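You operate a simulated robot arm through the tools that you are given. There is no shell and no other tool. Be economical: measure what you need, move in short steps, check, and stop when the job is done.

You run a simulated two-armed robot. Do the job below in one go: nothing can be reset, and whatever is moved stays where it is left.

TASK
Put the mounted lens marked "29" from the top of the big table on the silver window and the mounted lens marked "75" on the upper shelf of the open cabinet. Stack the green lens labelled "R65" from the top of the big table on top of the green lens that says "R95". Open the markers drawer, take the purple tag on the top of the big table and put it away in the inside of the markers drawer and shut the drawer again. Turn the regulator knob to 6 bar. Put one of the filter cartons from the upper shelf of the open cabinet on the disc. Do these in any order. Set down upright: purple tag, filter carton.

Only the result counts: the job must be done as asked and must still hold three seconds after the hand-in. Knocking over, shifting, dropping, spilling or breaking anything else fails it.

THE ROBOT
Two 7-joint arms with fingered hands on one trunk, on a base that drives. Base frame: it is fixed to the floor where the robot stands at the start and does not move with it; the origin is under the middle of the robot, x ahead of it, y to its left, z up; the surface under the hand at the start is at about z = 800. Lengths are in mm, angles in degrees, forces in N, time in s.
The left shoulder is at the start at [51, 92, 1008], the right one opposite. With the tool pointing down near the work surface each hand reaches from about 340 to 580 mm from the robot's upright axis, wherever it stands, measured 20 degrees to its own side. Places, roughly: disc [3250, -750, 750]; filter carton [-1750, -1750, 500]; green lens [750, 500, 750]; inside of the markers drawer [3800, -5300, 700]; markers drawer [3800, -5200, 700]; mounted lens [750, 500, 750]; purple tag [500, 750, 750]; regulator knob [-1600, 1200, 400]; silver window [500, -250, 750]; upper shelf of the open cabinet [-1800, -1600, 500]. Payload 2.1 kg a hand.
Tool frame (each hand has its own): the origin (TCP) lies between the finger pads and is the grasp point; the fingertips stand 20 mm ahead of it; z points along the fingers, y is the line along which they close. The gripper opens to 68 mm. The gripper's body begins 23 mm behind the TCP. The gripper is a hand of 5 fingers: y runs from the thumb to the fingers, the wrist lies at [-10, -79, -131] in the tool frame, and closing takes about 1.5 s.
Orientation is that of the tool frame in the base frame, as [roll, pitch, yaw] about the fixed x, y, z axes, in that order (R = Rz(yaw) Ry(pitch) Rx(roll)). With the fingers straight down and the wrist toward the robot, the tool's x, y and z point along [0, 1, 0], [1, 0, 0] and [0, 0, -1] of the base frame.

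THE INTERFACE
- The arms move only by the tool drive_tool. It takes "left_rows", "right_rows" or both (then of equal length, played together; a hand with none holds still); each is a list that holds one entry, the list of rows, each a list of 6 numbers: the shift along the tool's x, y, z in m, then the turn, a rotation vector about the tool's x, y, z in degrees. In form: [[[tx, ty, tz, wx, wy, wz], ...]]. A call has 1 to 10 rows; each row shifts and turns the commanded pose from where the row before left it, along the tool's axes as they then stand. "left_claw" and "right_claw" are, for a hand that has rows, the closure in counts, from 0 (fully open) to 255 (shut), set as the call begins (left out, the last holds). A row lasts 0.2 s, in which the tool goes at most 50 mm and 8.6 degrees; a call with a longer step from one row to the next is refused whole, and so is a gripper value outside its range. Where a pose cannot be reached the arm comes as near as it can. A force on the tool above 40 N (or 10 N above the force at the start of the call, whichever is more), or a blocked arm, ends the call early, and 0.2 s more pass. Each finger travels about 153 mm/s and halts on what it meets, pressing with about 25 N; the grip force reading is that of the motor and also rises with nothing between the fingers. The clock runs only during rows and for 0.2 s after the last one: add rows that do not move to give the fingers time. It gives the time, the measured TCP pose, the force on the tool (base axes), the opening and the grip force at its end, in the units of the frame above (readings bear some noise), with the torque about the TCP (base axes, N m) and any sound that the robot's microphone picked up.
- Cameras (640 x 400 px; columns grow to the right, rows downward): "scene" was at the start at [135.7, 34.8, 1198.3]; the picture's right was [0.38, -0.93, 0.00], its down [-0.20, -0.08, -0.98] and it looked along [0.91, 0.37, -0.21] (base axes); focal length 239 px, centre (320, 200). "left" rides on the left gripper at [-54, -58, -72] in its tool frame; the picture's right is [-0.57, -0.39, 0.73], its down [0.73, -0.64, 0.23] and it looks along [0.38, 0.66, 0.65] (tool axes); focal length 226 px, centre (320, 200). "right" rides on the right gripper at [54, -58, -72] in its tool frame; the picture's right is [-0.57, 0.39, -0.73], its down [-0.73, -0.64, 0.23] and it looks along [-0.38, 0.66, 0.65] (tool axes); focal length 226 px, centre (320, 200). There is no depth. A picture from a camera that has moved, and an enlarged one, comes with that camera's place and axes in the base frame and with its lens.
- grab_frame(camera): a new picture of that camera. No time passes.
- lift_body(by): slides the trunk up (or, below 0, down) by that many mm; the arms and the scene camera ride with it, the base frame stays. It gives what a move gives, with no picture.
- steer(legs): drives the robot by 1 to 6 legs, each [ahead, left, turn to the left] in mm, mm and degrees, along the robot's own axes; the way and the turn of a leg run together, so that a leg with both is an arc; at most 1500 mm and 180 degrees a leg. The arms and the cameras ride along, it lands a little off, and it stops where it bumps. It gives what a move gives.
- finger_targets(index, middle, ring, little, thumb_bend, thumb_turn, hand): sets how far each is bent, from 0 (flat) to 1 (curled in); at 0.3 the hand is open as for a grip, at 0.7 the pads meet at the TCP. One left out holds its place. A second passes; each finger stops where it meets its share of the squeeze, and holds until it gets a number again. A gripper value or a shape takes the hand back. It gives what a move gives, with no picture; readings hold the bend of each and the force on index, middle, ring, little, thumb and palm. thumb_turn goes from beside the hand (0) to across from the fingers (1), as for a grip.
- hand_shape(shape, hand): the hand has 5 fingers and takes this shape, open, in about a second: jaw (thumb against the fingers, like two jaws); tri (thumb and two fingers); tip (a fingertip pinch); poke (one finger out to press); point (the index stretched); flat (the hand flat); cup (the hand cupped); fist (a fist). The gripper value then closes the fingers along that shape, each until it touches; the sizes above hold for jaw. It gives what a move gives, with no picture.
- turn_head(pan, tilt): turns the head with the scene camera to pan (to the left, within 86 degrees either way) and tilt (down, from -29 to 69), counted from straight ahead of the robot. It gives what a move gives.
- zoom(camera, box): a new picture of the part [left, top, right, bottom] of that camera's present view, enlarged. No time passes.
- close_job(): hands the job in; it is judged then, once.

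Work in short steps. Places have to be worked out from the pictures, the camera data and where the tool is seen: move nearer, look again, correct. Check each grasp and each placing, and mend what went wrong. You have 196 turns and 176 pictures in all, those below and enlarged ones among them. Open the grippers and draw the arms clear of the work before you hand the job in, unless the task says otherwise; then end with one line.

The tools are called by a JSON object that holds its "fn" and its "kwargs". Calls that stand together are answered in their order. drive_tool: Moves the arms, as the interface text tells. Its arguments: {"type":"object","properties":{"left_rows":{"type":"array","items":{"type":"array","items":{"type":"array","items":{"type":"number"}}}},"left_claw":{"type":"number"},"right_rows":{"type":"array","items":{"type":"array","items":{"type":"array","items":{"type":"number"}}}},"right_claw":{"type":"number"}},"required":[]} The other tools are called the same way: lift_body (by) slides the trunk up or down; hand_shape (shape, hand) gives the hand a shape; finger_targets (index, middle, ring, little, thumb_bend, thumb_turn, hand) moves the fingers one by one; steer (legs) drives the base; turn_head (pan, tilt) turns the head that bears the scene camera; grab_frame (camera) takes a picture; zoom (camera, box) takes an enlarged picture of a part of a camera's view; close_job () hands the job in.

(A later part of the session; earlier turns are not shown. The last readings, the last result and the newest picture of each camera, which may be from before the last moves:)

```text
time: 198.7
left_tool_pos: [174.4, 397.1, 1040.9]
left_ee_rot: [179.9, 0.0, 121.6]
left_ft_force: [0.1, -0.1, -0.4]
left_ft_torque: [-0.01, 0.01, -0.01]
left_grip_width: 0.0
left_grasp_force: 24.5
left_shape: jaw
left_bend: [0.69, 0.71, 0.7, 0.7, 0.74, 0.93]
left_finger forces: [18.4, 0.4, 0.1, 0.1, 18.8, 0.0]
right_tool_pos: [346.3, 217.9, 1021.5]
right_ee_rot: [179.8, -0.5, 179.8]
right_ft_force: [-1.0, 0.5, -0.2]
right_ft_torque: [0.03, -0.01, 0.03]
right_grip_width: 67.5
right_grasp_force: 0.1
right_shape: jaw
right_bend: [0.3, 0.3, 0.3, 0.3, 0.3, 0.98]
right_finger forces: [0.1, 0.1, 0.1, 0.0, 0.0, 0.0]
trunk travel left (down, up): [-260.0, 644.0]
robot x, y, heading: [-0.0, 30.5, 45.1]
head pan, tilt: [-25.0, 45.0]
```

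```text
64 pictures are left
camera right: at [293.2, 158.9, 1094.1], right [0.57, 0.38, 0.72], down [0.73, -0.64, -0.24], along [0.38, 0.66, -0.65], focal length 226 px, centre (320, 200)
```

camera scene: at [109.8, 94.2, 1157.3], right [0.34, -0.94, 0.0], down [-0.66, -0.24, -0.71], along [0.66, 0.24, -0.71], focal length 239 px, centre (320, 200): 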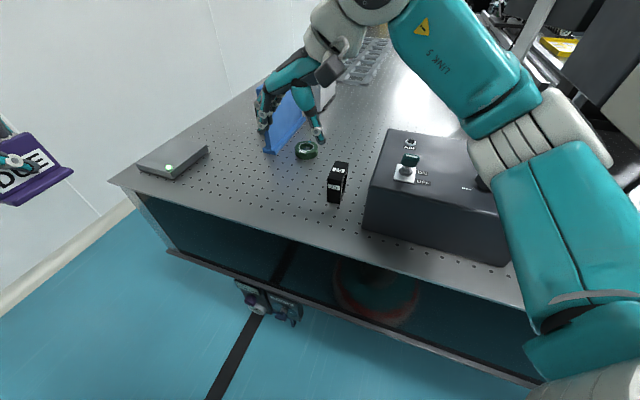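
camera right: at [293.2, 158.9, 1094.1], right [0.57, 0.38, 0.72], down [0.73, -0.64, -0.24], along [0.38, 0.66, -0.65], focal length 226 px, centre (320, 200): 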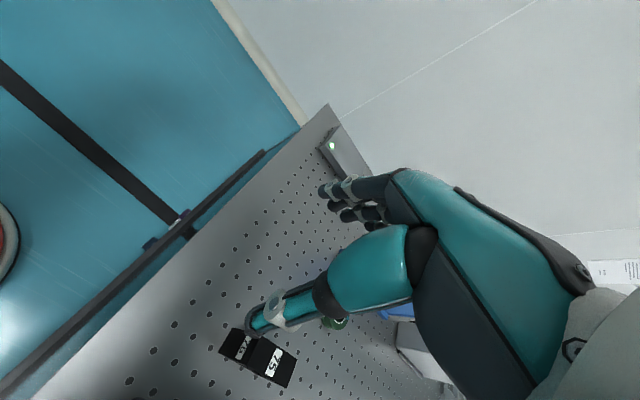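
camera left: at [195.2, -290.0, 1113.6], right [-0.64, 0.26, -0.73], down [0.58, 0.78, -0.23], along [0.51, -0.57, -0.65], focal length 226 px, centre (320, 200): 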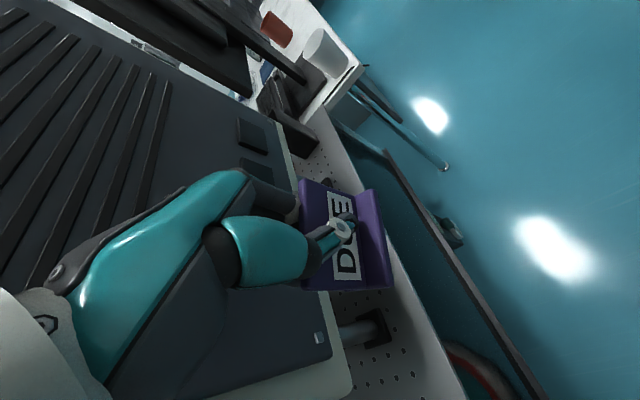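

Lens 75 is centred at ≈[483,188], thin along y. Shift the base closer with heading 50°, then adjust the hand.

{"fn": "steer", "kwargs": {"legs": [[53, -95, 0], [0, 0, 5]]}}

{"fn": "drive_tool", "kwargs": {"right_rows": [[[0, 0, 0, 0, 0, 5], [-0.016, -0.01, 0.02, 0, 0, 0], [-0.016, -0.01, 0.03, 0, 0, 0], [-0.016, -0.009, 0.03, 0, 0, 0], [0, 0, 0.03, 0, 0, 0], [0, 0, 0, 0, 0, 0]]]}}

{"fn": "grab_frame", "kwargs": {"camera": "right"}}

{"fn": "zoom", "kwargs": {"camera": "scene", "box": [220, 80, 420, 220]}}

```text
time: 200.4
left_tool_pos: [246.9, 381.5, 1041.1]
left_ee_rot: [180.0, 0.0, 126.7]
left_ft_force: [0.3, 0.8, -0.9]
left_ft_torque: [0.02, 0.03, 0.0]
left_grip_width: 0.0
left_grasp_force: 25.1
left_shape: jaw
left_bend: [0.69, 0.71, 0.7, 0.7, 0.74, 0.93]
left_finger forces: [18.4, 0.3, 0.1, 0.1, 18.7, 0.1]
right_tool_pos: [434.3, 217.8, 1022.0]
right_ee_rot: [179.9, -0.4, -175.2]
right_ft_force: [0.6, -0.4, 1.0]
right_ft_torque: [-0.02, 0.0, 0.01]
right_grip_width: 67.5
right_grasp_force: 0.1
right_shape: jaw
right_bend: [0.3, 0.3, 0.3, 0.3, 0.3, 0.98]
right_finger forces: [0.0, 0.0, 0.1, 0.0, 0.1, 0.0]
trunk travel left (down, up): [-260.0, 644.0]
robot x, y, heading: [106.4, -0.2, 49.9]
head pan, tilt: [-25.0, 45.0]
```

```text
time: 201.8
left_tool_pos: [247.1, 381.3, 1041.7]
left_ee_rot: [179.9, 0.0, 126.7]
left_ft_force: [-0.1, 0.0, 0.1]
left_ft_torque: [0.01, 0.04, -0.02]
left_grip_width: 0.0
left_grasp_force: 24.8
left_shape: jaw
left_bend: [0.69, 0.71, 0.7, 0.7, 0.74, 0.93]
left_finger forces: [18.6, 0.4, 0.0, 0.1, 18.9, 0.0]
right_tool_pos: [460.1, 201.1, 950.6]
right_ee_rot: [179.8, -0.4, 179.8]
right_ft_force: [-1.0, 0.1, -0.3]
right_ft_torque: [0.0, 0.0, 0.01]
right_grip_width: 67.6
right_grasp_force: 0.2
right_shape: jaw
right_bend: [0.3, 0.3, 0.3, 0.3, 0.3, 0.98]
right_finger forces: [0.0, 0.0, 0.0, 0.0, 0.0, 0.1]
right hand out of reach, approached as far as the arm can: row 3, 4
trunk travel left (down, up): [-260.0, 644.0]
robot x, y, heading: [105.1, 1.6, 50.0]
head pan, tilt: [-25.0, 45.0]
```

```text
63 pictures are left
camera right: at [406.9, 143.0, 1023.5], right [0.57, 0.38, 0.72], down [0.73, -0.64, -0.24], along [0.38, 0.66, -0.65], focal length 226 px, centre (320, 200)
```

right: 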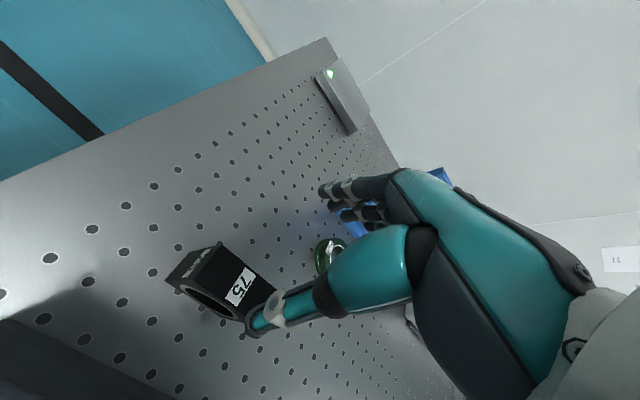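

```text
2.86 times, centred on (320, 150) of scene
camera zoom: at [208.9, 74.3, 1157.3], right [0.42, -0.91, 0.0], down [-0.64, -0.3, -0.71], along [0.64, 0.3, -0.71], focal length 683 px, centre (320, 343)
```

zoom: 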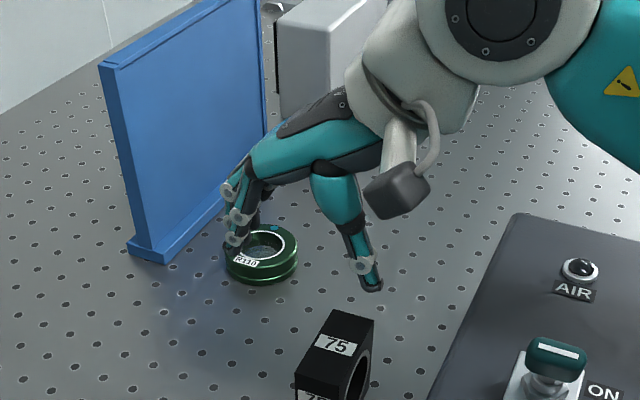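

Lens 75 centre ≈[479.5,189]; TCP is 23 mm off to the robot's left, so shift the base right 23 mm, then descend.

{"fn": "steer", "kwargs": {"legs": [[3, -23, 0]]}}

{"fn": "drive_tool", "kwargs": {"right_rows": [[[0, 0, 0.03, 0, 0, 0], [0, 0, 0.03, 0, 0, 0], [0, 0, 0, 0, 0, 0]]]}}

{"fn": "zoom", "kwargs": {"camera": "scene", "box": [250, 100, 410, 240]}}

```text
time: 202.6
left_tool_pos: [266.2, 368.8, 1041.0]
left_ee_rot: [180.0, 0.1, 126.8]
left_ft_force: [-0.5, -0.2, 0.1]
left_ft_torque: [-0.01, -0.01, 0.02]
left_grip_width: 0.1
left_grasp_force: 24.3
left_shape: jaw
left_bend: [0.69, 0.71, 0.7, 0.7, 0.74, 0.93]
left_finger forces: [18.5, 0.3, 0.0, 0.0, 18.9, 0.0]
right_tool_pos: [479.9, 189.0, 950.6]
right_ee_rot: [179.9, -0.4, 179.8]
right_ft_force: [0.3, -0.2, 0.4]
right_ft_torque: [0.0, 0.0, 0.0]
right_grip_width: 67.8
right_grasp_force: 0.1
right_shape: jaw
right_bend: [0.3, 0.3, 0.3, 0.3, 0.3, 0.98]
right_finger forces: [0.0, 0.1, 0.1, 0.0, 0.0, 0.0]
trunk travel left (down, up): [-260.0, 644.0]
robot x, y, heading: [128.1, -7.3, 50.2]
head pan, tilt: [-25.0, 45.0]
```

```text
time: 203.4
left_tool_pos: [266.1, 368.2, 1040.6]
left_ee_rot: [179.9, 0.0, 126.6]
left_ft_force: [-0.4, 0.1, -0.9]
left_ft_torque: [-0.04, -0.01, 0.0]
left_grip_width: 0.0
left_grasp_force: 25.6
left_shape: jaw
left_bend: [0.69, 0.71, 0.7, 0.7, 0.74, 0.93]
left_finger forces: [18.4, 0.3, 0.0, 0.0, 18.9, 0.0]
right_tool_pos: [479.5, 190.2, 890.1]
right_ee_rot: [179.9, -0.4, 179.8]
right_ft_force: [-0.4, 0.5, 0.7]
right_ft_torque: [-0.04, 0.01, 0.03]
right_grip_width: 67.9
right_grasp_force: 0.1
right_shape: jaw
right_bend: [0.3, 0.3, 0.3, 0.3, 0.3, 0.98]
right_finger forces: [0.0, 0.0, 0.0, 0.0, 0.1, 0.1]
trunk travel left (down, up): [-260.0, 644.0]
robot x, y, heading: [126.8, -15.2, 50.0]
head pan, tilt: [-25.0, 45.0]
```

```text
2.86 times, centred on (330, 170) of scene
camera zoom: at [228.3, 61.9, 1157.3], right [0.42, -0.91, 0.0], down [-0.64, -0.3, -0.71], along [0.64, 0.3, -0.71], focal length 683 px, centre (291, 286)
```

zoom: 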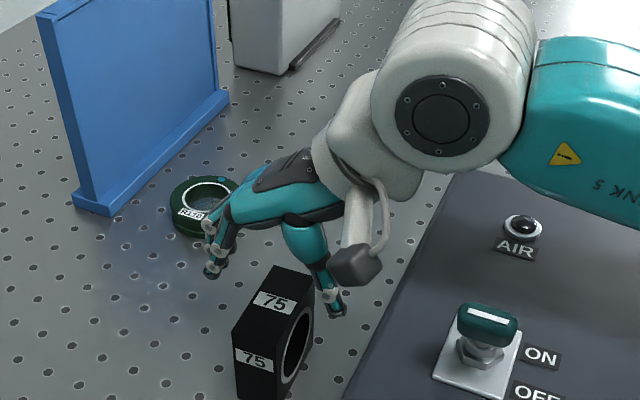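

{"fn": "drive_tool", "kwargs": {"right_rows": [[[0, 0.001, 0.02, 0, 0, 0], [0, 0, 0.02, 0, 0, 0], [0, 0, 0.007, 0, 0, 0], [0, 0, 0, 0, 0, 0]]]}}

{"fn": "drive_tool", "kwargs": {"right_rows": [[[0, 0, 0, 0, 0, 0], [0, 0, 0, 0, 0, 0], [0, 0, 0, 0, 0, 0], [0, 0, 0, 0, 0, 0], [0, 0, 0, 0, 0, 0], [0, 0, 0, 0, 0, 0], [0, 0, 0, 0, 0, 0]]], "right_claw": 255}}

{"fn": "drive_tool", "kwargs": {"right_rows": [[[0, 0, -0.01, 0, 0, 0], [0, 0, -0.03, 0, 0, 0], [0, 0, -0.04, 0, 0, 0], [0, 0, -0.04, 0, 0, 0], [0, 0, 0, 0, 0, 0]]]}}

{"fn": "grab_frame", "kwargs": {"camera": "right"}}

```text
time: 204.4
left_tool_pos: [265.3, 368.9, 1042.3]
left_ee_rot: [179.8, 0.0, 126.7]
left_ft_force: [-0.2, -0.1, -0.3]
left_ft_torque: [0.0, 0.0, -0.01]
left_grip_width: 0.0
left_grasp_force: 25.0
left_shape: jaw
left_bend: [0.69, 0.71, 0.7, 0.7, 0.74, 0.93]
left_finger forces: [18.4, 0.4, 0.0, 0.1, 19.0, 0.1]
right_tool_pos: [477.7, 190.3, 844.5]
right_ee_rot: [179.9, -0.4, 179.8]
right_ft_force: [0.9, -0.7, 0.4]
right_ft_torque: [0.01, -0.02, -0.01]
right_grip_width: 67.7
right_grasp_force: 0.0
right_shape: jaw
right_bend: [0.3, 0.3, 0.3, 0.3, 0.3, 0.98]
right_finger forces: [0.1, 0.0, 0.1, 0.1, 0.0, 0.1]
trunk travel left (down, up): [-260.0, 644.0]
robot x, y, heading: [125.0, -11.2, 50.0]
head pan, tilt: [-25.0, 45.0]
```

```text
time: 206.0
left_tool_pos: [265.0, 368.7, 1041.6]
left_ee_rot: [179.9, 0.0, 126.7]
left_ft_force: [-0.2, -0.7, -0.6]
left_ft_torque: [-0.01, -0.05, -0.01]
left_grip_width: 0.0
left_grasp_force: 25.4
left_shape: jaw
left_bend: [0.69, 0.71, 0.7, 0.7, 0.74, 0.93]
left_finger forces: [18.6, 0.5, 0.1, 0.0, 18.9, 0.0]
right_tool_pos: [480.1, 190.3, 844.7]
right_ee_rot: [179.9, -0.4, 179.8]
right_ft_force: [-0.1, 0.1, 0.2]
right_ft_torque: [0.01, 0.0, 0.05]
right_grip_width: 21.8
right_grasp_force: 25.1
right_shape: jaw
right_bend: [0.74, 0.55, 0.59, 0.71, 0.75, 0.95]
right_finger forces: [14.7, 5.6, 2.8, 0.1, 23.1, 0.0]
trunk travel left (down, up): [-260.0, 644.0]
robot x, y, heading: [128.6, -9.0, 50.1]
head pan, tilt: [-25.0, 45.0]
```

```text
time: 207.2
left_tool_pos: [266.9, 369.0, 1041.2]
left_ee_rot: [179.9, 0.0, 126.7]
left_ft_force: [0.7, -0.9, -0.3]
left_ft_torque: [0.05, 0.04, -0.02]
left_grip_width: 0.2
left_grasp_force: 24.7
left_shape: jaw
left_bend: [0.69, 0.71, 0.7, 0.7, 0.74, 0.93]
left_finger forces: [18.6, 0.4, 0.0, 0.0, 18.9, 0.0]
right_tool_pos: [481.4, 189.8, 964.0]
right_ee_rot: [179.9, -0.4, 179.8]
right_ft_force: [-0.2, -0.3, -2.4]
right_ft_torque: [0.05, -0.02, 0.01]
right_grip_width: 21.2
right_grasp_force: 25.0
right_shape: jaw
right_bend: [0.74, 0.56, 0.61, 0.71, 0.75, 0.94]
right_finger forces: [15.2, 5.3, 2.7, 0.1, 23.2, 0.1]
trunk travel left (down, up): [-260.0, 644.0]
robot x, y, heading: [126.0, -7.2, 50.2]
head pan, tilt: [-25.0, 45.0]
```

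```text
60 pictures are left
camera right: at [427.7, 131.7, 1036.5], right [0.57, 0.38, 0.72], down [0.73, -0.64, -0.24], along [0.37, 0.66, -0.65], focal length 226 px, centre (320, 200)
```

right: 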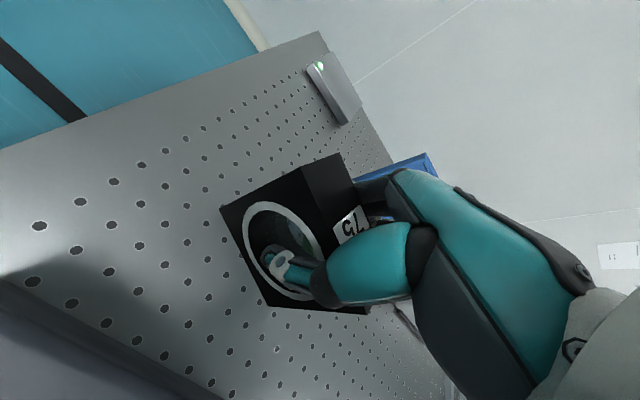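

Lens 75 is held. Back off the table, turn to heading 180 and drive toward the cabinet.

{"fn": "steer", "kwargs": {"legs": [[-260, 0, 0], [0, 0, 129.8], [800, 600, 0], [0, 600, 0]]}}

{"fn": "turn_head", "kwargs": {"pan": 0, "tilt": 25}}

{"fn": "grab_frame", "kwargs": {"camera": "scene"}}

```text
time: 209.2
left_tool_pos: [69.2, 186.5, 1041.7]
left_ee_rot: [179.7, 0.0, 135.3]
left_ft_force: [0.6, 0.0, -0.3]
left_ft_torque: [0.01, 0.01, 0.01]
left_grip_width: 0.2
left_grasp_force: 25.6
left_shape: jaw
left_bend: [0.69, 0.71, 0.7, 0.7, 0.75, 0.93]
left_finger forces: [19.1, 0.2, 0.0, 0.1, 19.3, 0.1]
right_tool_pos: [308.8, 42.3, 965.9]
right_ee_rot: [180.0, -0.1, -171.4]
right_ft_force: [0.1, 0.4, -2.7]
right_ft_torque: [0.0, 0.0, -0.02]
right_grip_width: 20.7
right_grasp_force: 25.2
right_shape: jaw
right_bend: [0.73, 0.55, 0.62, 0.71, 0.76, 0.93]
right_finger forces: [14.8, 5.4, 2.7, 0.0, 23.0, 0.0]
trunk travel left (down, up): [-260.0, 644.0]
robot x, y, heading: [-9.6, -206.5, 58.7]
head pan, tilt: [-25.0, 45.0]
stopped in leg 1: the robot was blocked; the commanded pose is now the measured one
```

```text
time: 210.1
left_tool_pos: [71.6, 187.9, 1041.1]
left_ee_rot: [179.8, 0.1, 135.1]
left_ft_force: [0.6, 0.1, 0.3]
left_ft_torque: [-0.01, -0.01, -0.02]
left_grip_width: 0.2
left_grasp_force: 24.1
left_shape: jaw
left_bend: [0.69, 0.71, 0.7, 0.7, 0.75, 0.93]
left_finger forces: [19.1, 0.2, 0.0, 0.0, 19.2, 0.0]
right_tool_pos: [309.7, 42.8, 964.6]
right_ee_rot: [180.0, -0.1, -171.5]
right_ft_force: [0.2, 0.6, -1.2]
right_ft_torque: [-0.02, 0.0, -0.02]
right_grip_width: 21.0
right_grasp_force: 24.8
right_shape: jaw
right_bend: [0.73, 0.55, 0.62, 0.71, 0.76, 0.93]
right_finger forces: [14.8, 5.5, 2.6, 0.0, 23.0, 0.0]
trunk travel left (down, up): [-260.0, 644.0]
robot x, y, heading: [-14.0, -209.7, 58.4]
head pan, tilt: [0.0, 25.0]
```

```text
59 pictures are left
camera scene: at [61.3, -81.9, 1187.2], right [0.85, -0.52, 0.0], down [-0.22, -0.37, -0.9], along [0.47, 0.77, -0.43], focal length 239 px, centre (320, 200)
```

scene: 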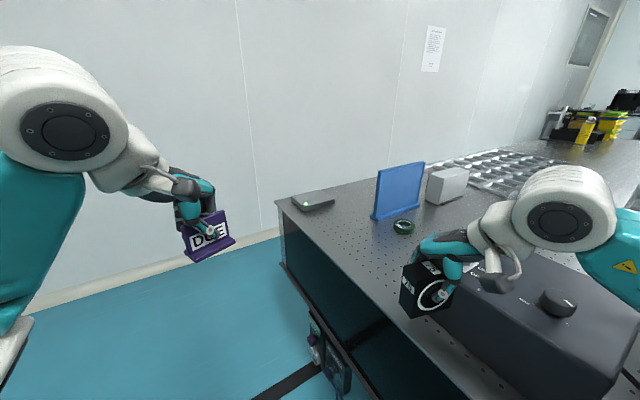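

Something on the right side (likely the elbow against the machine) blocked. Move to the robot's left, away from the machine, then continue.

{"fn": "steer", "kwargs": {"legs": [[0, 250, 0], [0, 0, 121.5]]}}

{"fn": "turn_head", "kwargs": {"pan": 60, "tilt": 20}}

{"fn": "grab_frame", "kwargs": {"camera": "scene"}}

```text
time: 216.9
left_tool_pos: [-599.9, -204.1, 1042.9]
left_ee_rot: [179.6, -0.2, -105.0]
left_ft_force: [0.1, 0.4, 1.2]
left_ft_torque: [0.02, 0.0, -0.02]
left_grip_width: 0.3
left_grasp_force: 24.8
left_shape: jaw
left_bend: [0.7, 0.71, 0.7, 0.7, 0.75, 0.93]
left_finger forces: [18.3, 0.1, 0.0, 0.0, 18.4, 0.0]
right_tool_pos: [-594.9, 74.4, 966.3]
right_ee_rot: [179.8, -0.1, -51.7]
right_ft_force: [-0.3, 0.3, -1.6]
right_ft_torque: [-0.01, -0.01, 0.02]
right_grip_width: 20.6
right_grasp_force: 25.3
right_shape: jaw
right_bend: [0.73, 0.56, 0.62, 0.71, 0.76, 0.93]
right_finger forces: [14.9, 5.6, 2.6, 0.0, 22.8, 0.0]
trunk travel left (down, up): [-260.0, 644.0]
robot x, y, heading: [-219.2, -81.8, 178.4]
head pan, tilt: [0.0, 25.0]
```

```text
time: 218.2
left_tool_pos: [-600.0, -204.9, 1044.5]
left_ee_rot: [179.6, -0.3, -105.0]
left_ft_force: [-0.4, 0.7, -0.4]
left_ft_torque: [0.01, 0.0, 0.0]
left_grip_width: 0.1
left_grasp_force: 24.5
left_shape: jaw
left_bend: [0.7, 0.71, 0.7, 0.7, 0.75, 0.93]
left_finger forces: [18.3, 0.1, 0.0, 0.1, 18.5, 0.0]
right_tool_pos: [-593.8, 74.8, 966.5]
right_ee_rot: [179.7, -0.1, -51.8]
right_ft_force: [0.2, 0.5, -2.5]
right_ft_torque: [0.01, 0.03, -0.01]
right_grip_width: 20.6
right_grasp_force: 25.2
right_shape: jaw
right_bend: [0.73, 0.56, 0.62, 0.71, 0.76, 0.93]
right_finger forces: [14.9, 5.5, 2.6, 0.1, 23.0, 0.1]
trunk travel left (down, up): [-260.0, 644.0]
robot x, y, heading: [-220.9, -82.4, 178.4]
head pan, tilt: [60.0, 20.0]
```

```text
58 pictures are left
camera scene: at [-323.0, -158.6, 1195.9], right [-0.85, 0.52, 0.0], down [0.18, 0.29, -0.94], along [-0.49, -0.8, -0.34], focal length 239 px, centre (320, 200)
```

scene: 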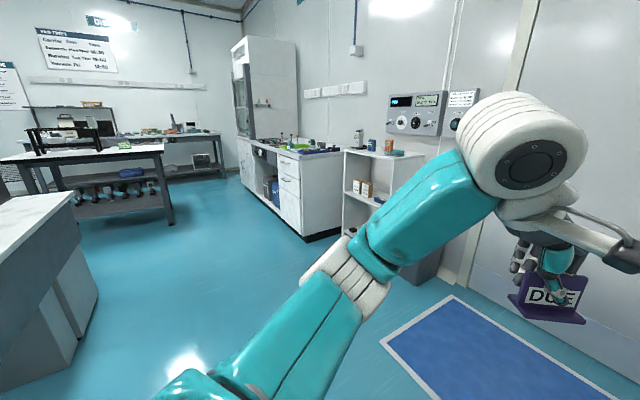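

{"fn": "steer", "kwargs": {"legs": [[320, 694, 0], [320, 694, 1.6]]}}

{"fn": "turn_head", "kwargs": {"pan": 10, "tilt": 30}}

{"fn": "grab_frame", "kwargs": {"camera": "scene"}}

```text
time: 226.0
left_tool_pos: [-1264.0, -1585.8, 1043.4]
left_ee_rot: [179.6, -0.2, -103.0]
left_ft_force: [-0.1, -0.2, 0.2]
left_ft_torque: [-0.03, -0.02, 0.01]
left_grip_width: 0.1
left_grasp_force: 25.5
left_shape: jaw
left_bend: [0.7, 0.71, 0.7, 0.7, 0.75, 0.93]
left_finger forces: [18.4, 0.1, 0.0, 0.0, 18.4, 0.1]
right_tool_pos: [-1267.0, -1305.0, 965.0]
right_ee_rot: [179.8, -0.1, -49.7]
right_ft_force: [0.3, -0.2, -2.1]
right_ft_torque: [-0.02, 0.01, -0.01]
right_grip_width: 20.6
right_grasp_force: 25.7
right_shape: jaw
right_bend: [0.73, 0.56, 0.62, 0.71, 0.76, 0.93]
right_finger forces: [14.9, 5.5, 2.5, 0.0, 22.9, 0.1]
trunk travel left (down, up): [-260.0, 644.0]
robot x, y, heading: [-890.5, -1446.7, -179.7]
head pan, tilt: [60.0, 20.0]
```

```text
time: 227.2
left_tool_pos: [-1263.1, -1584.3, 1044.7]
left_ee_rot: [179.6, -0.2, -103.0]
left_ft_force: [-0.4, 0.2, 0.7]
left_ft_torque: [-0.03, 0.0, 0.03]
left_grip_width: 0.1
left_grasp_force: 24.8
left_shape: jaw
left_bend: [0.7, 0.71, 0.7, 0.7, 0.75, 0.93]
left_finger forces: [18.4, 0.1, 0.0, 0.0, 18.3, 0.1]
right_tool_pos: [-1266.3, -1305.0, 965.5]
right_ee_rot: [179.7, -0.1, -49.7]
right_ft_force: [-0.2, 0.1, -2.6]
right_ft_torque: [0.01, 0.01, -0.02]
right_grip_width: 20.7
right_grasp_force: 24.5
right_shape: jaw
right_bend: [0.73, 0.56, 0.62, 0.71, 0.76, 0.93]
right_finger forces: [14.9, 5.5, 2.5, 0.0, 22.9, 0.0]
trunk travel left (down, up): [-260.0, 644.0]
robot x, y, heading: [-888.1, -1449.4, -179.7]
head pan, tilt: [10.0, 30.0]
```

```text
57 pictures are left
camera scene: at [-1030.7, -1464.8, 1179.9], right [-0.18, 0.98, 0.0], down [0.49, 0.09, -0.87], along [-0.85, -0.16, -0.5], focal length 239 px, centre (320, 200)
```

scene: 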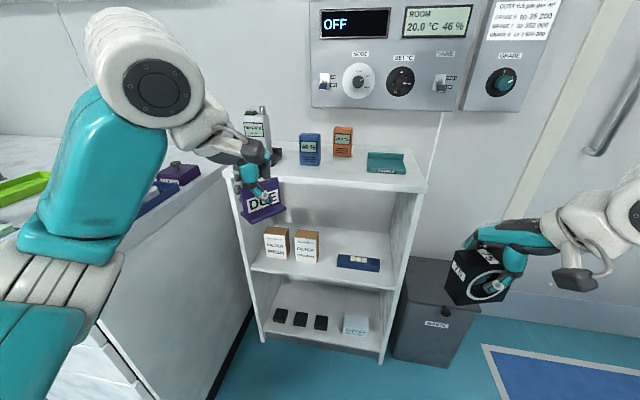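

{"fn": "zoom", "kwargs": {"camera": "scene", "box": [230, 210, 430, 310]}}

```text
3.20 times, centred on (330, 260) of scene
camera zoom: at [-1030.7, -1464.8, 1179.9], right [-0.18, 0.98, 0.0], down [0.49, 0.09, -0.87], along [-0.85, -0.16, -0.5], focal length 765 px, centre (288, 8)
```

zoom: 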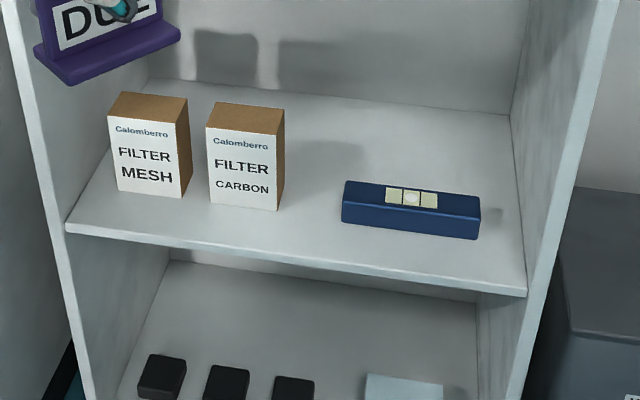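

Shelf z≈468 with free gap at ≈(-1690,-1570) between the carbon carton and the blue box; cartons ≈86×58×127. First tuck the left hand up/back and unroll the right hand to natural yaw.

{"fn": "drive_tool", "kwargs": {"left_rows": [[[0, -0.02, -0.03, 0, 0, 0], [0, -0.02, -0.03, 0, 0, 0], [0, -0.02, -0.03, 0, 0, 0], [0, 0, 0, 0, 0, 0], [0, 0, 0, 0, 0, 0]]], "right_rows": [[[0, 0, 0, 0, 0, 8], [0, 0, 0, 0, 0, 8], [0, 0, 0, 0, 0, 8], [0, 0, 0, 0, 0, 8], [0, 0, 0, 0, 0, 8]]]}}

{"fn": "steer", "kwargs": {"legs": [[200, 230, 0]]}}

{"fn": "lift_body", "kwargs": {"by": -230}}

{"fn": "turn_head", "kwargs": {"pan": -5, "tilt": 40}}

{"fn": "grab_frame", "kwargs": {"camera": "scene"}}

```text
time: 228.4
left_tool_pos: [-1204.2, -1599.2, 1133.5]
left_ee_rot: [179.7, -0.2, -103.0]
left_ft_force: [0.8, 0.1, -0.1]
left_ft_torque: [-0.01, 0.0, 0.02]
left_grip_width: 0.0
left_grasp_force: 24.6
left_shape: jaw
left_bend: [0.7, 0.71, 0.7, 0.7, 0.76, 0.92]
left_finger forces: [20.0, 0.0, 0.0, 0.0, 20.0, 0.0]
right_tool_pos: [-1266.6, -1305.4, 965.9]
right_ee_rot: [179.9, -0.2, -89.9]
right_ft_force: [-0.2, 0.0, -1.7]
right_ft_torque: [0.03, -0.06, 0.04]
right_grip_width: 20.5
right_grasp_force: 24.7
right_shape: jaw
right_bend: [0.73, 0.56, 0.62, 0.71, 0.76, 0.93]
right_finger forces: [15.0, 5.5, 2.5, 0.1, 22.9, 0.0]
trunk travel left (down, up): [-260.0, 644.0]
robot x, y, heading: [-890.3, -1448.5, -179.5]
head pan, tilt: [10.0, 30.0]
```

```text
time: 230.5
left_tool_pos: [-1404.8, -1829.6, 1133.6]
left_ee_rot: [179.6, -0.2, -103.0]
left_ft_force: [0.1, -0.5, -0.8]
left_ft_torque: [0.0, 0.0, 0.01]
left_grip_width: 0.0
left_grasp_force: 24.3
left_shape: jaw
left_bend: [0.7, 0.71, 0.7, 0.7, 0.76, 0.92]
left_finger forces: [19.9, 0.1, 0.0, 0.1, 19.9, 0.0]
right_tool_pos: [-1467.1, -1536.6, 966.2]
right_ee_rot: [179.8, -0.3, -89.7]
right_ft_force: [-0.7, 1.0, -2.3]
right_ft_torque: [0.01, -0.03, 0.02]
right_grip_width: 20.6
right_grasp_force: 24.9
right_shape: jaw
right_bend: [0.73, 0.56, 0.62, 0.71, 0.76, 0.93]
right_finger forces: [15.1, 5.5, 2.5, 0.0, 22.9, 0.1]
trunk travel left (down, up): [-260.0, 644.0]
robot x, y, heading: [-1089.4, -1680.6, -179.3]
head pan, tilt: [10.0, 30.0]
```

```text
time: 232.6
left_tool_pos: [-1476.6, -1794.5, 930.9]
left_ee_rot: [-179.5, -5.2, -100.2]
left_ft_force: [1.0, 2.7, -2.1]
left_ft_torque: [-0.11, 0.01, 0.05]
left_grip_width: 0.0
left_grasp_force: 25.2
left_shape: jaw
left_bend: [0.7, 0.71, 0.7, 0.7, 0.78, 0.91]
left_finger forces: [22.4, 0.0, 0.0, 0.0, 22.6, 0.0]
right_tool_pos: [-1637.7, -1561.3, 717.5]
right_ee_rot: [176.4, -8.7, -98.8]
right_ft_force: [0.0, -0.6, -2.6]
right_ft_torque: [-0.01, -0.01, -0.05]
right_grip_width: 20.7
right_grasp_force: 24.7
right_shape: jaw
right_bend: [0.74, 0.56, 0.64, 0.71, 0.78, 0.9]
right_finger forces: [16.2, 5.5, 1.3, 0.0, 23.0, 0.0]
trunk travel left (down, up): [-38.0, 866.0]
robot x, y, heading: [-1134.8, -1783.4, -165.4]
head pan, tilt: [10.0, 30.0]
stopped: the arm was blocked; the commanded pose is now the measured one
```

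```text
time: 233.4
left_tool_pos: [-1393.4, -1882.8, 938.9]
left_ee_rot: [176.7, -0.8, -96.9]
left_ft_force: [-0.1, -0.4, -0.2]
left_ft_torque: [0.02, 0.03, -0.02]
left_grip_width: 0.1
left_grasp_force: 24.9
left_shape: jaw
left_bend: [0.7, 0.71, 0.7, 0.7, 0.79, 0.91]
left_finger forces: [22.9, 0.1, 0.0, 0.0, 23.0, 0.0]
right_tool_pos: [-1580.2, -1645.5, 755.6]
right_ee_rot: [173.0, -4.1, -95.0]
right_ft_force: [0.1, -0.5, -2.2]
right_ft_torque: [0.03, 0.01, 0.03]
right_grip_width: 20.7
right_grasp_force: 24.7
right_shape: jaw
right_bend: [0.74, 0.56, 0.64, 0.71, 0.78, 0.9]
right_finger forces: [16.4, 5.8, 1.3, 0.0, 23.5, 0.0]
trunk travel left (down, up): [-38.0, 866.0]
robot x, y, heading: [-1093.0, -1778.9, -161.3]
head pan, tilt: [-5.0, 40.0]
```

```text
55 pictures are left
camera scene: at [-1335.4, -1650.5, 942.4], right [-0.23, 0.95, -0.2], down [0.67, 0.01, -0.74], along [-0.7, -0.31, -0.64], focal length 239 px, centre (320, 200)
```

scene: 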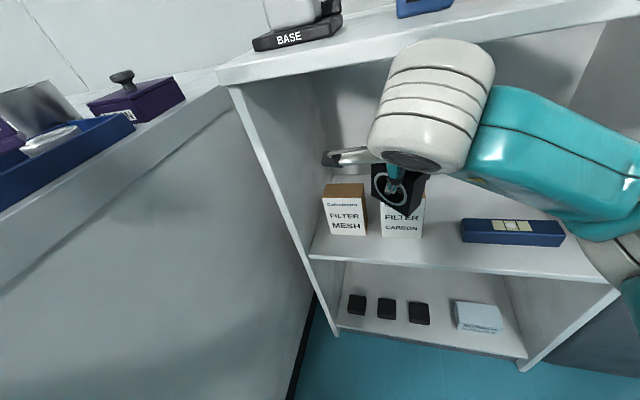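

Blocked: part of the left arm seems to rest on the counter and the robot tilted. Raise the trunk again at once.

{"fn": "lift_body", "kwargs": {"by": 120}}

{"fn": "turn_head", "kwargs": {"pan": 40, "tilt": 35}}

{"fn": "grab_frame", "kwargs": {"camera": "scene"}}

```text
time: 233.7
left_tool_pos: [-1372.7, -1975.9, 953.1]
left_ee_rot: [164.5, 14.7, -101.2]
left_ft_force: [0.2, 0.8, -0.4]
left_ft_torque: [-0.03, -0.01, -0.02]
left_grip_width: 0.0
left_grasp_force: 25.3
left_shape: jaw
left_bend: [0.71, 0.71, 0.7, 0.7, 0.83, 0.89]
left_finger forces: [27.4, 0.1, 0.0, 0.0, 27.4, 0.0]
right_tool_pos: [-1587.5, -1712.6, 787.6]
right_ee_rot: [162.9, -3.4, -104.2]
right_ft_force: [0.4, 1.0, -3.6]
right_ft_torque: [0.01, 0.01, 0.02]
right_grip_width: 20.9
right_grasp_force: 24.9
right_shape: jaw
right_bend: [0.73, 0.55, 0.63, 0.71, 0.78, 0.9]
right_finger forces: [17.0, 5.7, 1.7, 0.0, 24.6, 0.0]
trunk travel left (down, up): [-42.0, 862.0]
robot x, y, heading: [-1101.1, -1780.9, -162.2]
head pan, tilt: [-5.0, 40.0]
stopped: the arm was blocked; the commanded pose is now the measured one
```

```text
time: 234.8
left_tool_pos: [-1329.9, -2074.7, 893.7]
left_ee_rot: [172.1, 10.2, -95.1]
left_ft_force: [-2.0, -65.9, -10.2]
left_ft_torque: [-1.0, 0.01, -0.38]
left_grip_width: 0.1
left_grasp_force: 25.3
left_shape: jaw
left_bend: [0.73, 0.71, 0.7, 0.7, 0.86, 0.91]
left_finger forces: [3.8, 65.9, 0.0, 0.0, 0.1, 0.0]
right_tool_pos: [-1532.7, -1806.8, 774.1]
right_ee_rot: [168.4, 7.1, -93.1]
right_ft_force: [-0.6, 0.1, -2.3]
right_ft_torque: [0.05, 0.0, 0.02]
right_grip_width: 20.1
right_grasp_force: 25.1
right_shape: jaw
right_bend: [0.74, 0.57, 0.72, 0.71, 0.77, 0.88]
right_finger forces: [17.4, 6.1, 0.3, 0.0, 24.5, 0.1]
trunk travel left (down, up): [-42.0, 862.0]
robot x, y, heading: [-1096.1, -1779.8, -159.8]
head pan, tilt: [40.0, 35.0]
```

```text
54 pictures are left
camera scene: at [-1238.1, -1896.5, 948.1], right [-0.87, 0.5, 0.0], down [0.29, 0.5, -0.81], along [-0.41, -0.71, -0.58], focal length 239 px, centre (320, 200)
```

scene: 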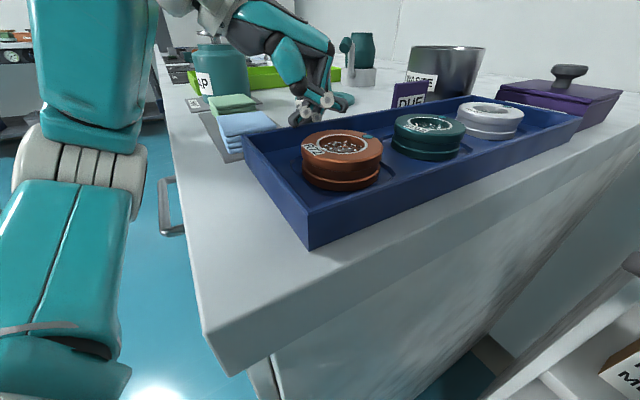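

The robot slid and the left hand is now over the counter; the tag appears to stand behind the tray. I first raise the left hand straight up slowly and read the state.

{"fn": "drive_tool", "kwargs": {"left_rows": [[[0, 0, -0.01, 0, 0, 0], [0, 0, -0.02, 0, 0, 0], [0, 0, -0.03, 0, 0, 0], [0, 0, -0.03, 0, 0, 0], [0, 0, 0, 0, 0, 0]]]}}

{"fn": "grab_frame", "kwargs": {"camera": "scene"}}

```text
time: 236.0
left_tool_pos: [-1323.0, -2080.2, 984.2]
left_ee_rot: [172.0, 10.0, -96.5]
left_ft_force: [1.4, -0.3, 0.1]
left_ft_torque: [0.01, -0.03, 0.02]
left_grip_width: 0.0
left_grasp_force: 25.0
left_shape: jaw
left_bend: [0.72, 0.71, 0.7, 0.7, 0.86, 0.91]
left_finger forces: [0.0, 0.1, 0.1, 0.0, 0.0, 0.0]
right_tool_pos: [-1532.9, -1794.5, 774.4]
right_ee_rot: [168.3, 6.6, -94.1]
right_ft_force: [0.9, -0.7, -2.0]
right_ft_torque: [0.01, -0.01, 0.0]
right_grip_width: 19.9
right_grasp_force: 25.0
right_shape: jaw
right_bend: [0.74, 0.57, 0.72, 0.71, 0.77, 0.88]
right_finger forces: [17.3, 6.1, 0.3, 0.1, 24.6, 0.0]
trunk travel left (down, up): [-42.0, 862.0]
robot x, y, heading: [-1095.0, -1781.2, -161.0]
head pan, tilt: [40.0, 35.0]
```

```text
53 pictures are left
camera scene: at [-1238.9, -1886.9, 949.3], right [-0.86, 0.51, 0.0], down [0.29, 0.49, -0.82], along [-0.42, -0.7, -0.57], focal length 239 px, centre (320, 200)
```

scene: 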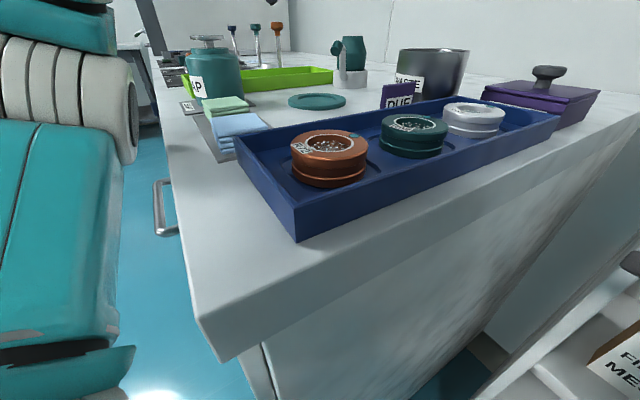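

The left hand is free and empty; the tag stands upright on the counter behind the blue tray. Raise the trunk and back away from the counter.

{"fn": "lift_body", "kwargs": {"by": 180}}

{"fn": "steer", "kwargs": {"legs": [[-250, 0, 0]]}}

{"fn": "turn_head", "kwargs": {"pan": 15, "tilt": 35}}

{"fn": "grab_frame", "kwargs": {"camera": "scene"}}

```text
time: 238.0
left_tool_pos: [-1323.0, -2079.0, 1164.1]
left_ee_rot: [172.0, 10.0, -96.4]
left_ft_force: [0.1, 0.4, 0.5]
left_ft_torque: [0.04, 0.02, 0.01]
left_grip_width: 0.0
left_grasp_force: 24.6
left_shape: jaw
left_bend: [0.72, 0.71, 0.7, 0.7, 0.86, 0.91]
left_finger forces: [0.1, 0.1, 0.0, 0.0, 0.1, 0.0]
right_tool_pos: [-1532.0, -1793.8, 954.4]
right_ee_rot: [168.3, 6.9, -94.4]
right_ft_force: [0.5, 0.3, -2.0]
right_ft_torque: [0.02, 0.0, -0.03]
right_grip_width: 20.1
right_grasp_force: 25.2
right_shape: jaw
right_bend: [0.74, 0.57, 0.72, 0.71, 0.78, 0.88]
right_finger forces: [17.5, 6.0, 0.4, 0.0, 24.5, 0.0]
trunk travel left (down, up): [-222.0, 682.0]
robot x, y, heading: [-1092.8, -1782.5, -161.2]
head pan, tilt: [40.0, 35.0]
```

```text
time: 239.8
left_tool_pos: [-1089.7, -1998.7, 1163.4]
left_ee_rot: [171.9, 10.0, -96.6]
left_ft_force: [-0.4, 0.0, 0.7]
left_ft_torque: [0.0, -0.03, 0.01]
left_grip_width: 0.0
left_grasp_force: 25.2
left_shape: jaw
left_bend: [0.72, 0.71, 0.7, 0.7, 0.86, 0.91]
left_finger forces: [0.0, 0.0, 0.0, 0.1, 0.0, 0.1]
right_tool_pos: [-1297.9, -1712.2, 953.2]
right_ee_rot: [168.2, 6.8, -94.4]
right_ft_force: [0.9, 0.3, -2.0]
right_ft_torque: [-0.02, -0.03, 0.0]
right_grip_width: 19.9
right_grasp_force: 25.4
right_shape: jaw
right_bend: [0.74, 0.57, 0.72, 0.71, 0.78, 0.88]
right_finger forces: [17.5, 6.1, 0.5, 0.0, 24.3, 0.1]
trunk travel left (down, up): [-222.0, 682.0]
robot x, y, heading: [-858.5, -1695.6, -160.7]
head pan, tilt: [40.0, 35.0]
```

```text
time: 240.7
left_tool_pos: [-1089.1, -1997.2, 1163.3]
left_ee_rot: [172.1, 10.0, -96.6]
left_ft_force: [0.9, -0.9, -0.1]
left_ft_torque: [-0.01, 0.01, -0.02]
left_grip_width: 0.1
left_grasp_force: 25.4
left_shape: jaw
left_bend: [0.72, 0.71, 0.7, 0.7, 0.86, 0.91]
left_finger forces: [0.0, 0.0, 0.0, 0.1, 0.1, 0.0]
right_tool_pos: [-1298.1, -1713.1, 953.9]
right_ee_rot: [168.2, 6.9, -94.4]
right_ft_force: [-0.2, -0.2, -1.3]
right_ft_torque: [-0.03, -0.02, -0.01]
right_grip_width: 19.9
right_grasp_force: 24.5
right_shape: jaw
right_bend: [0.74, 0.57, 0.72, 0.71, 0.78, 0.88]
right_finger forces: [17.4, 6.1, 0.4, 0.1, 24.4, 0.0]
trunk travel left (down, up): [-222.0, 682.0]
robot x, y, heading: [-863.1, -1697.4, -160.9]
head pan, tilt: [15.0, 35.0]
```

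```text
52 pictures are left
camera scene: at [-990.9, -1765.3, 1133.6], right [-0.56, 0.83, 0.0], down [0.48, 0.32, -0.82], along [-0.68, -0.46, -0.57], focal length 239 px, centre (320, 200)
```

scene: 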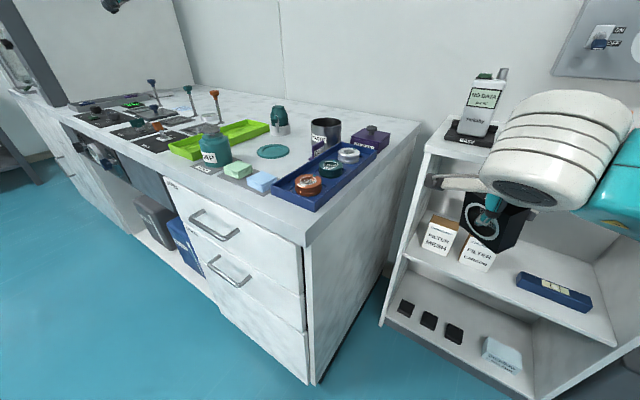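

All counter items look undisturbed. Re-square the robot (heading 180) farther from the counter, and level the right hand.

{"fn": "steer", "kwargs": {"legs": [[0, -100, 0], [0, 0, -19.1], [120, -40, 0]]}}

```text
time: 243.8
left_tool_pos: [-1328.5, -1770.4, 1162.9]
left_ee_rot: [172.0, 10.0, -115.7]
left_ft_force: [-0.4, 1.0, 0.3]
left_ft_torque: [-0.01, 0.0, 0.03]
left_grip_width: 0.0
left_grasp_force: 25.1
left_shape: jaw
left_bend: [0.72, 0.71, 0.7, 0.7, 0.86, 0.91]
left_finger forces: [0.0, 0.0, 0.1, 0.0, 0.0, 0.0]
right_tool_pos: [-1432.3, -1433.3, 955.0]
right_ee_rot: [168.2, 6.9, -113.7]
right_ft_force: [-1.0, 0.4, -2.1]
right_ft_torque: [0.03, 0.0, 0.01]
right_grip_width: 20.0
right_grasp_force: 25.4
right_shape: jaw
right_bend: [0.74, 0.57, 0.72, 0.71, 0.78, 0.88]
right_finger forces: [17.4, 6.0, 0.4, 0.0, 24.3, 0.0]
trunk travel left (down, up): [-222.0, 682.0]
robot x, y, heading: [-1012.6, -1563.1, 179.9]
head pan, tilt: [15.0, 35.0]
```

{"fn": "drive_tool", "kwargs": {"right_rows": [[[0, 0, 0, 5.85, 3.45, 0], [0, 0, 0, 5.85, 3.45, 0], [0, 0, 0, 0, 0, 0]]], "left_rows": [[[0, 0, 0, 3.97, 5.05, 0], [0, 0, 0, 3.97, 5.05, 0], [0, 0, 0, 0, 0, 0]]], "left_claw": 0}}

```text
time: 244.6
left_tool_pos: [-1330.4, -1770.4, 1164.3]
left_ee_rot: [-180.0, -0.1, -115.0]
left_ft_force: [0.4, 0.0, -0.2]
left_ft_torque: [0.0, -0.01, 0.01]
left_grip_width: 67.7
left_grasp_force: 0.0
left_shape: jaw
left_bend: [0.3, 0.3, 0.3, 0.3, 0.3, 0.98]
left_finger forces: [0.0, 0.0, 0.0, 0.1, 0.0, 0.0]
right_tool_pos: [-1432.6, -1431.6, 954.9]
right_ee_rot: [-179.9, 0.1, -112.9]
right_ft_force: [-0.2, -0.3, -1.7]
right_ft_torque: [0.02, -0.04, 0.03]
right_grip_width: 20.1
right_grasp_force: 24.9
right_shape: jaw
right_bend: [0.74, 0.57, 0.72, 0.71, 0.78, 0.88]
right_finger forces: [17.6, 5.9, 0.3, 0.1, 23.9, 0.0]
trunk travel left (down, up): [-222.0, 682.0]
robot x, y, heading: [-1016.7, -1561.8, 180.0]
head pan, tilt: [15.0, 35.0]
```

{"fn": "drive_tool", "kwargs": {"right_rows": [[[0, 0, 0, 0, 0, -7.6], [0, 0, 0, 0, 0, -7.6], [0, 0, 0, 0, 0, -7.6], [0, 0, 0, 0, 0, 0]]], "left_rows": [[[0, 0, 0, 0, 0, -8.3], [0, 0, 0, 0, 0, -8.3], [0, 0, 0, 0, 0, -8.3], [0, 0, 0, 0, 0, 0]]]}}

{"fn": "turn_head", "kwargs": {"pan": -5, "tilt": 35}}

{"fn": "grab_frame", "kwargs": {"camera": "scene"}}

{"fn": "zoom", "kwargs": {"camera": "right", "box": [180, 120, 440, 340]}}

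```text
time: 245.6
left_tool_pos: [-1329.4, -1769.9, 1163.4]
left_ee_rot: [179.9, -0.1, -90.0]
left_ft_force: [-0.5, -0.5, -0.3]
left_ft_torque: [-0.02, 0.0, -0.01]
left_grip_width: 67.6
left_grasp_force: 0.1
left_shape: jaw
left_bend: [0.3, 0.3, 0.3, 0.3, 0.3, 0.98]
left_finger forces: [0.0, 0.0, 0.0, 0.0, 0.0, 0.0]
right_tool_pos: [-1431.9, -1432.2, 953.3]
right_ee_rot: [179.9, 0.0, -89.9]
right_ft_force: [-0.4, -0.3, -1.9]
right_ft_torque: [-0.02, 0.01, -0.01]
right_grip_width: 20.0
right_grasp_force: 25.2
right_shape: jaw
right_bend: [0.74, 0.57, 0.72, 0.71, 0.78, 0.88]
right_finger forces: [17.6, 5.9, 0.4, 0.1, 23.9, 0.0]
trunk travel left (down, up): [-222.0, 682.0]
robot x, y, heading: [-1012.1, -1563.1, 179.7]
head pan, tilt: [15.0, 35.0]
```

```text
time: 246.4
left_tool_pos: [-1328.7, -1769.8, 1164.2]
left_ee_rot: [-179.9, -0.1, -90.1]
left_ft_force: [0.7, -0.4, -0.7]
left_ft_torque: [0.01, 0.01, 0.0]
left_grip_width: 67.6
left_grasp_force: 0.0
left_shape: jaw
left_bend: [0.3, 0.3, 0.3, 0.3, 0.3, 0.98]
left_finger forces: [0.1, 0.1, 0.0, 0.1, 0.1, 0.1]
right_tool_pos: [-1432.2, -1432.2, 955.8]
right_ee_rot: [179.9, 0.0, -90.2]
right_ft_force: [0.0, -0.2, -3.1]
right_ft_torque: [0.0, -0.01, -0.03]
right_grip_width: 20.1
right_grasp_force: 25.0
right_shape: jaw
right_bend: [0.74, 0.57, 0.72, 0.71, 0.78, 0.88]
right_finger forces: [17.6, 5.9, 0.4, 0.0, 23.9, 0.0]
trunk travel left (down, up): [-222.0, 682.0]
robot x, y, heading: [-1012.1, -1562.3, 179.6]
head pan, tilt: [-5.0, 35.0]
```

```text
51 pictures are left
camera scene: at [-1162.1, -1553.3, 1133.6], right [0.09, 1.0, 0.0], down [0.57, -0.05, -0.82], along [-0.82, 0.07, -0.57], focal length 239 px, centre (320, 200)
```

scene: 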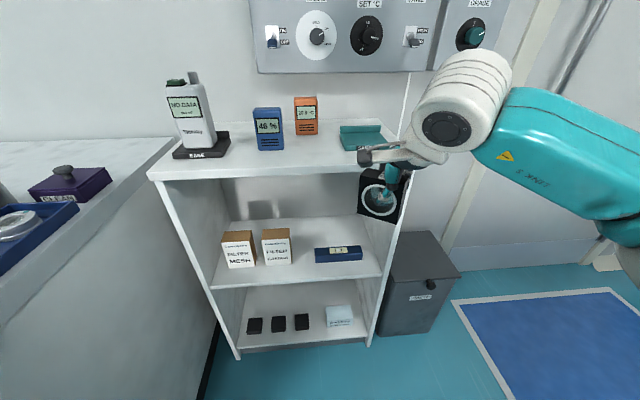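

```text
1.82 times, centred on (310, 230) of right
camera zoom: at [-1373.2, -1486.8, 1026.6], right [-0.39, 0.57, 0.73], down [0.64, 0.73, -0.23], along [-0.66, 0.38, -0.65], focal length 411 px, centre (338, 146)
```

zoom: 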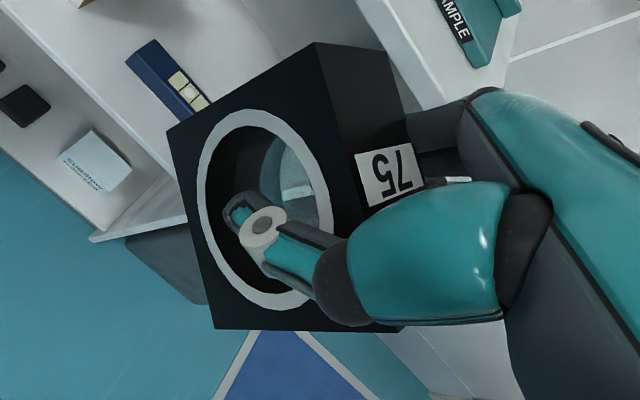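

Target spot refined: (-1690,-1566), shelf z≈480. Shift robot right 32 mm, lower the trunk 215 mm (left arm tucked in), watching for contact.

{"fn": "drive_tool", "kwargs": {"left_rows": [[[-0.03, 0, 0, 0, 0, 0], [-0.03, 0, 0, 0, 0, 0], [-0.02, 0, 0, 0, 0, 0], [0, 0, 0, 0, 0, 0]]]}}

{"fn": "steer", "kwargs": {"legs": [[0, -32, 0]]}}

{"fn": "lift_body", "kwargs": {"by": -110}}

{"fn": "lift_body", "kwargs": {"by": -105}}

```text
time: 247.4
left_tool_pos: [-1329.4, -1688.9, 1163.3]
left_ee_rot: [-180.0, -0.1, -90.2]
left_ft_force: [0.7, -0.8, -0.2]
left_ft_torque: [-0.03, -0.03, -0.01]
left_grip_width: 67.7
left_grasp_force: 0.1
left_shape: jaw
left_bend: [0.3, 0.3, 0.3, 0.3, 0.3, 0.98]
left_finger forces: [0.0, 0.0, 0.0, 0.1, 0.0, 0.0]
right_tool_pos: [-1432.3, -1431.2, 955.3]
right_ee_rot: [-180.0, 0.0, -90.1]
right_ft_force: [-0.5, -0.1, -2.7]
right_ft_torque: [0.01, -0.02, 0.02]
right_grip_width: 20.1
right_grasp_force: 25.1
right_shape: jaw
right_bend: [0.74, 0.57, 0.72, 0.71, 0.78, 0.88]
right_finger forces: [17.7, 5.9, 0.4, 0.1, 23.9, 0.1]
trunk travel left (down, up): [-222.0, 682.0]
robot x, y, heading: [-1013.3, -1561.7, 179.8]
head pan, tilt: [-5.0, 35.0]
```

```text
time: 248.3
left_tool_pos: [-1329.3, -1657.6, 1163.2]
left_ee_rot: [-180.0, 0.0, -90.1]
left_ft_force: [0.5, -0.4, 0.2]
left_ft_torque: [-0.02, -0.03, -0.01]
left_grip_width: 67.8
left_grasp_force: 0.1
left_shape: jaw
left_bend: [0.3, 0.3, 0.3, 0.3, 0.3, 0.98]
left_finger forces: [0.0, 0.0, 0.1, 0.1, 0.0, 0.0]
right_tool_pos: [-1431.3, -1399.8, 954.2]
right_ee_rot: [-179.9, 0.0, -90.0]
right_ft_force: [0.2, 0.1, -2.7]
right_ft_torque: [0.0, -0.03, 0.04]
right_grip_width: 20.0
right_grasp_force: 25.1
right_shape: jaw
right_bend: [0.74, 0.57, 0.72, 0.71, 0.78, 0.88]
right_finger forces: [17.6, 6.0, 0.4, 0.0, 23.9, 0.1]
trunk travel left (down, up): [-222.0, 682.0]
robot x, y, heading: [-1011.6, -1530.1, 180.0]
head pan, tilt: [-5.0, 35.0]
```

```text
time: 249.7
left_tool_pos: [-1329.6, -1656.4, 1052.9]
left_ee_rot: [179.9, -0.1, -90.0]
left_ft_force: [0.4, 0.6, 0.2]
left_ft_torque: [-0.05, 0.02, -0.01]
left_grip_width: 67.5
left_grasp_force: 0.1
left_shape: jaw
left_bend: [0.3, 0.3, 0.3, 0.3, 0.3, 0.98]
left_finger forces: [0.0, 0.1, 0.0, 0.0, 0.0, 0.1]
right_tool_pos: [-1431.2, -1400.3, 845.1]
right_ee_rot: [-180.0, 0.0, -90.1]
right_ft_force: [-0.8, -0.2, -1.6]
right_ft_torque: [0.05, -0.01, -0.03]
right_grip_width: 20.2
right_grasp_force: 24.5
right_shape: jaw
right_bend: [0.74, 0.57, 0.72, 0.71, 0.78, 0.88]
right_finger forces: [17.6, 5.9, 0.4, 0.0, 24.0, 0.0]
trunk travel left (down, up): [-112.0, 792.0]
robot x, y, heading: [-1015.1, -1528.2, 180.0]
head pan, tilt: [-5.0, 35.0]
```

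```text
time: 251.1
left_tool_pos: [-1329.1, -1657.4, 947.7]
left_ee_rot: [179.9, 0.0, -90.0]
left_ft_force: [0.1, 0.7, 0.3]
left_ft_torque: [0.02, 0.0, -0.04]
left_grip_width: 67.6
left_grasp_force: 0.0
left_shape: jaw
left_bend: [0.3, 0.3, 0.3, 0.3, 0.3, 0.98]
left_finger forces: [0.0, 0.0, 0.1, 0.0, 0.0, 0.0]
right_tool_pos: [-1431.4, -1400.1, 739.6]
right_ee_rot: [180.0, 0.0, -90.0]
right_ft_force: [0.8, 0.7, -1.9]
right_ft_torque: [0.0, -0.04, -0.02]
right_grip_width: 19.9
right_grasp_force: 25.3
right_shape: jaw
right_bend: [0.74, 0.57, 0.72, 0.71, 0.78, 0.88]
right_finger forces: [17.5, 5.8, 0.4, 0.0, 23.9, 0.1]
trunk travel left (down, up): [-7.0, 897.0]
robot x, y, heading: [-1014.4, -1527.1, 179.8]
head pan, tilt: [-5.0, 35.0]
```

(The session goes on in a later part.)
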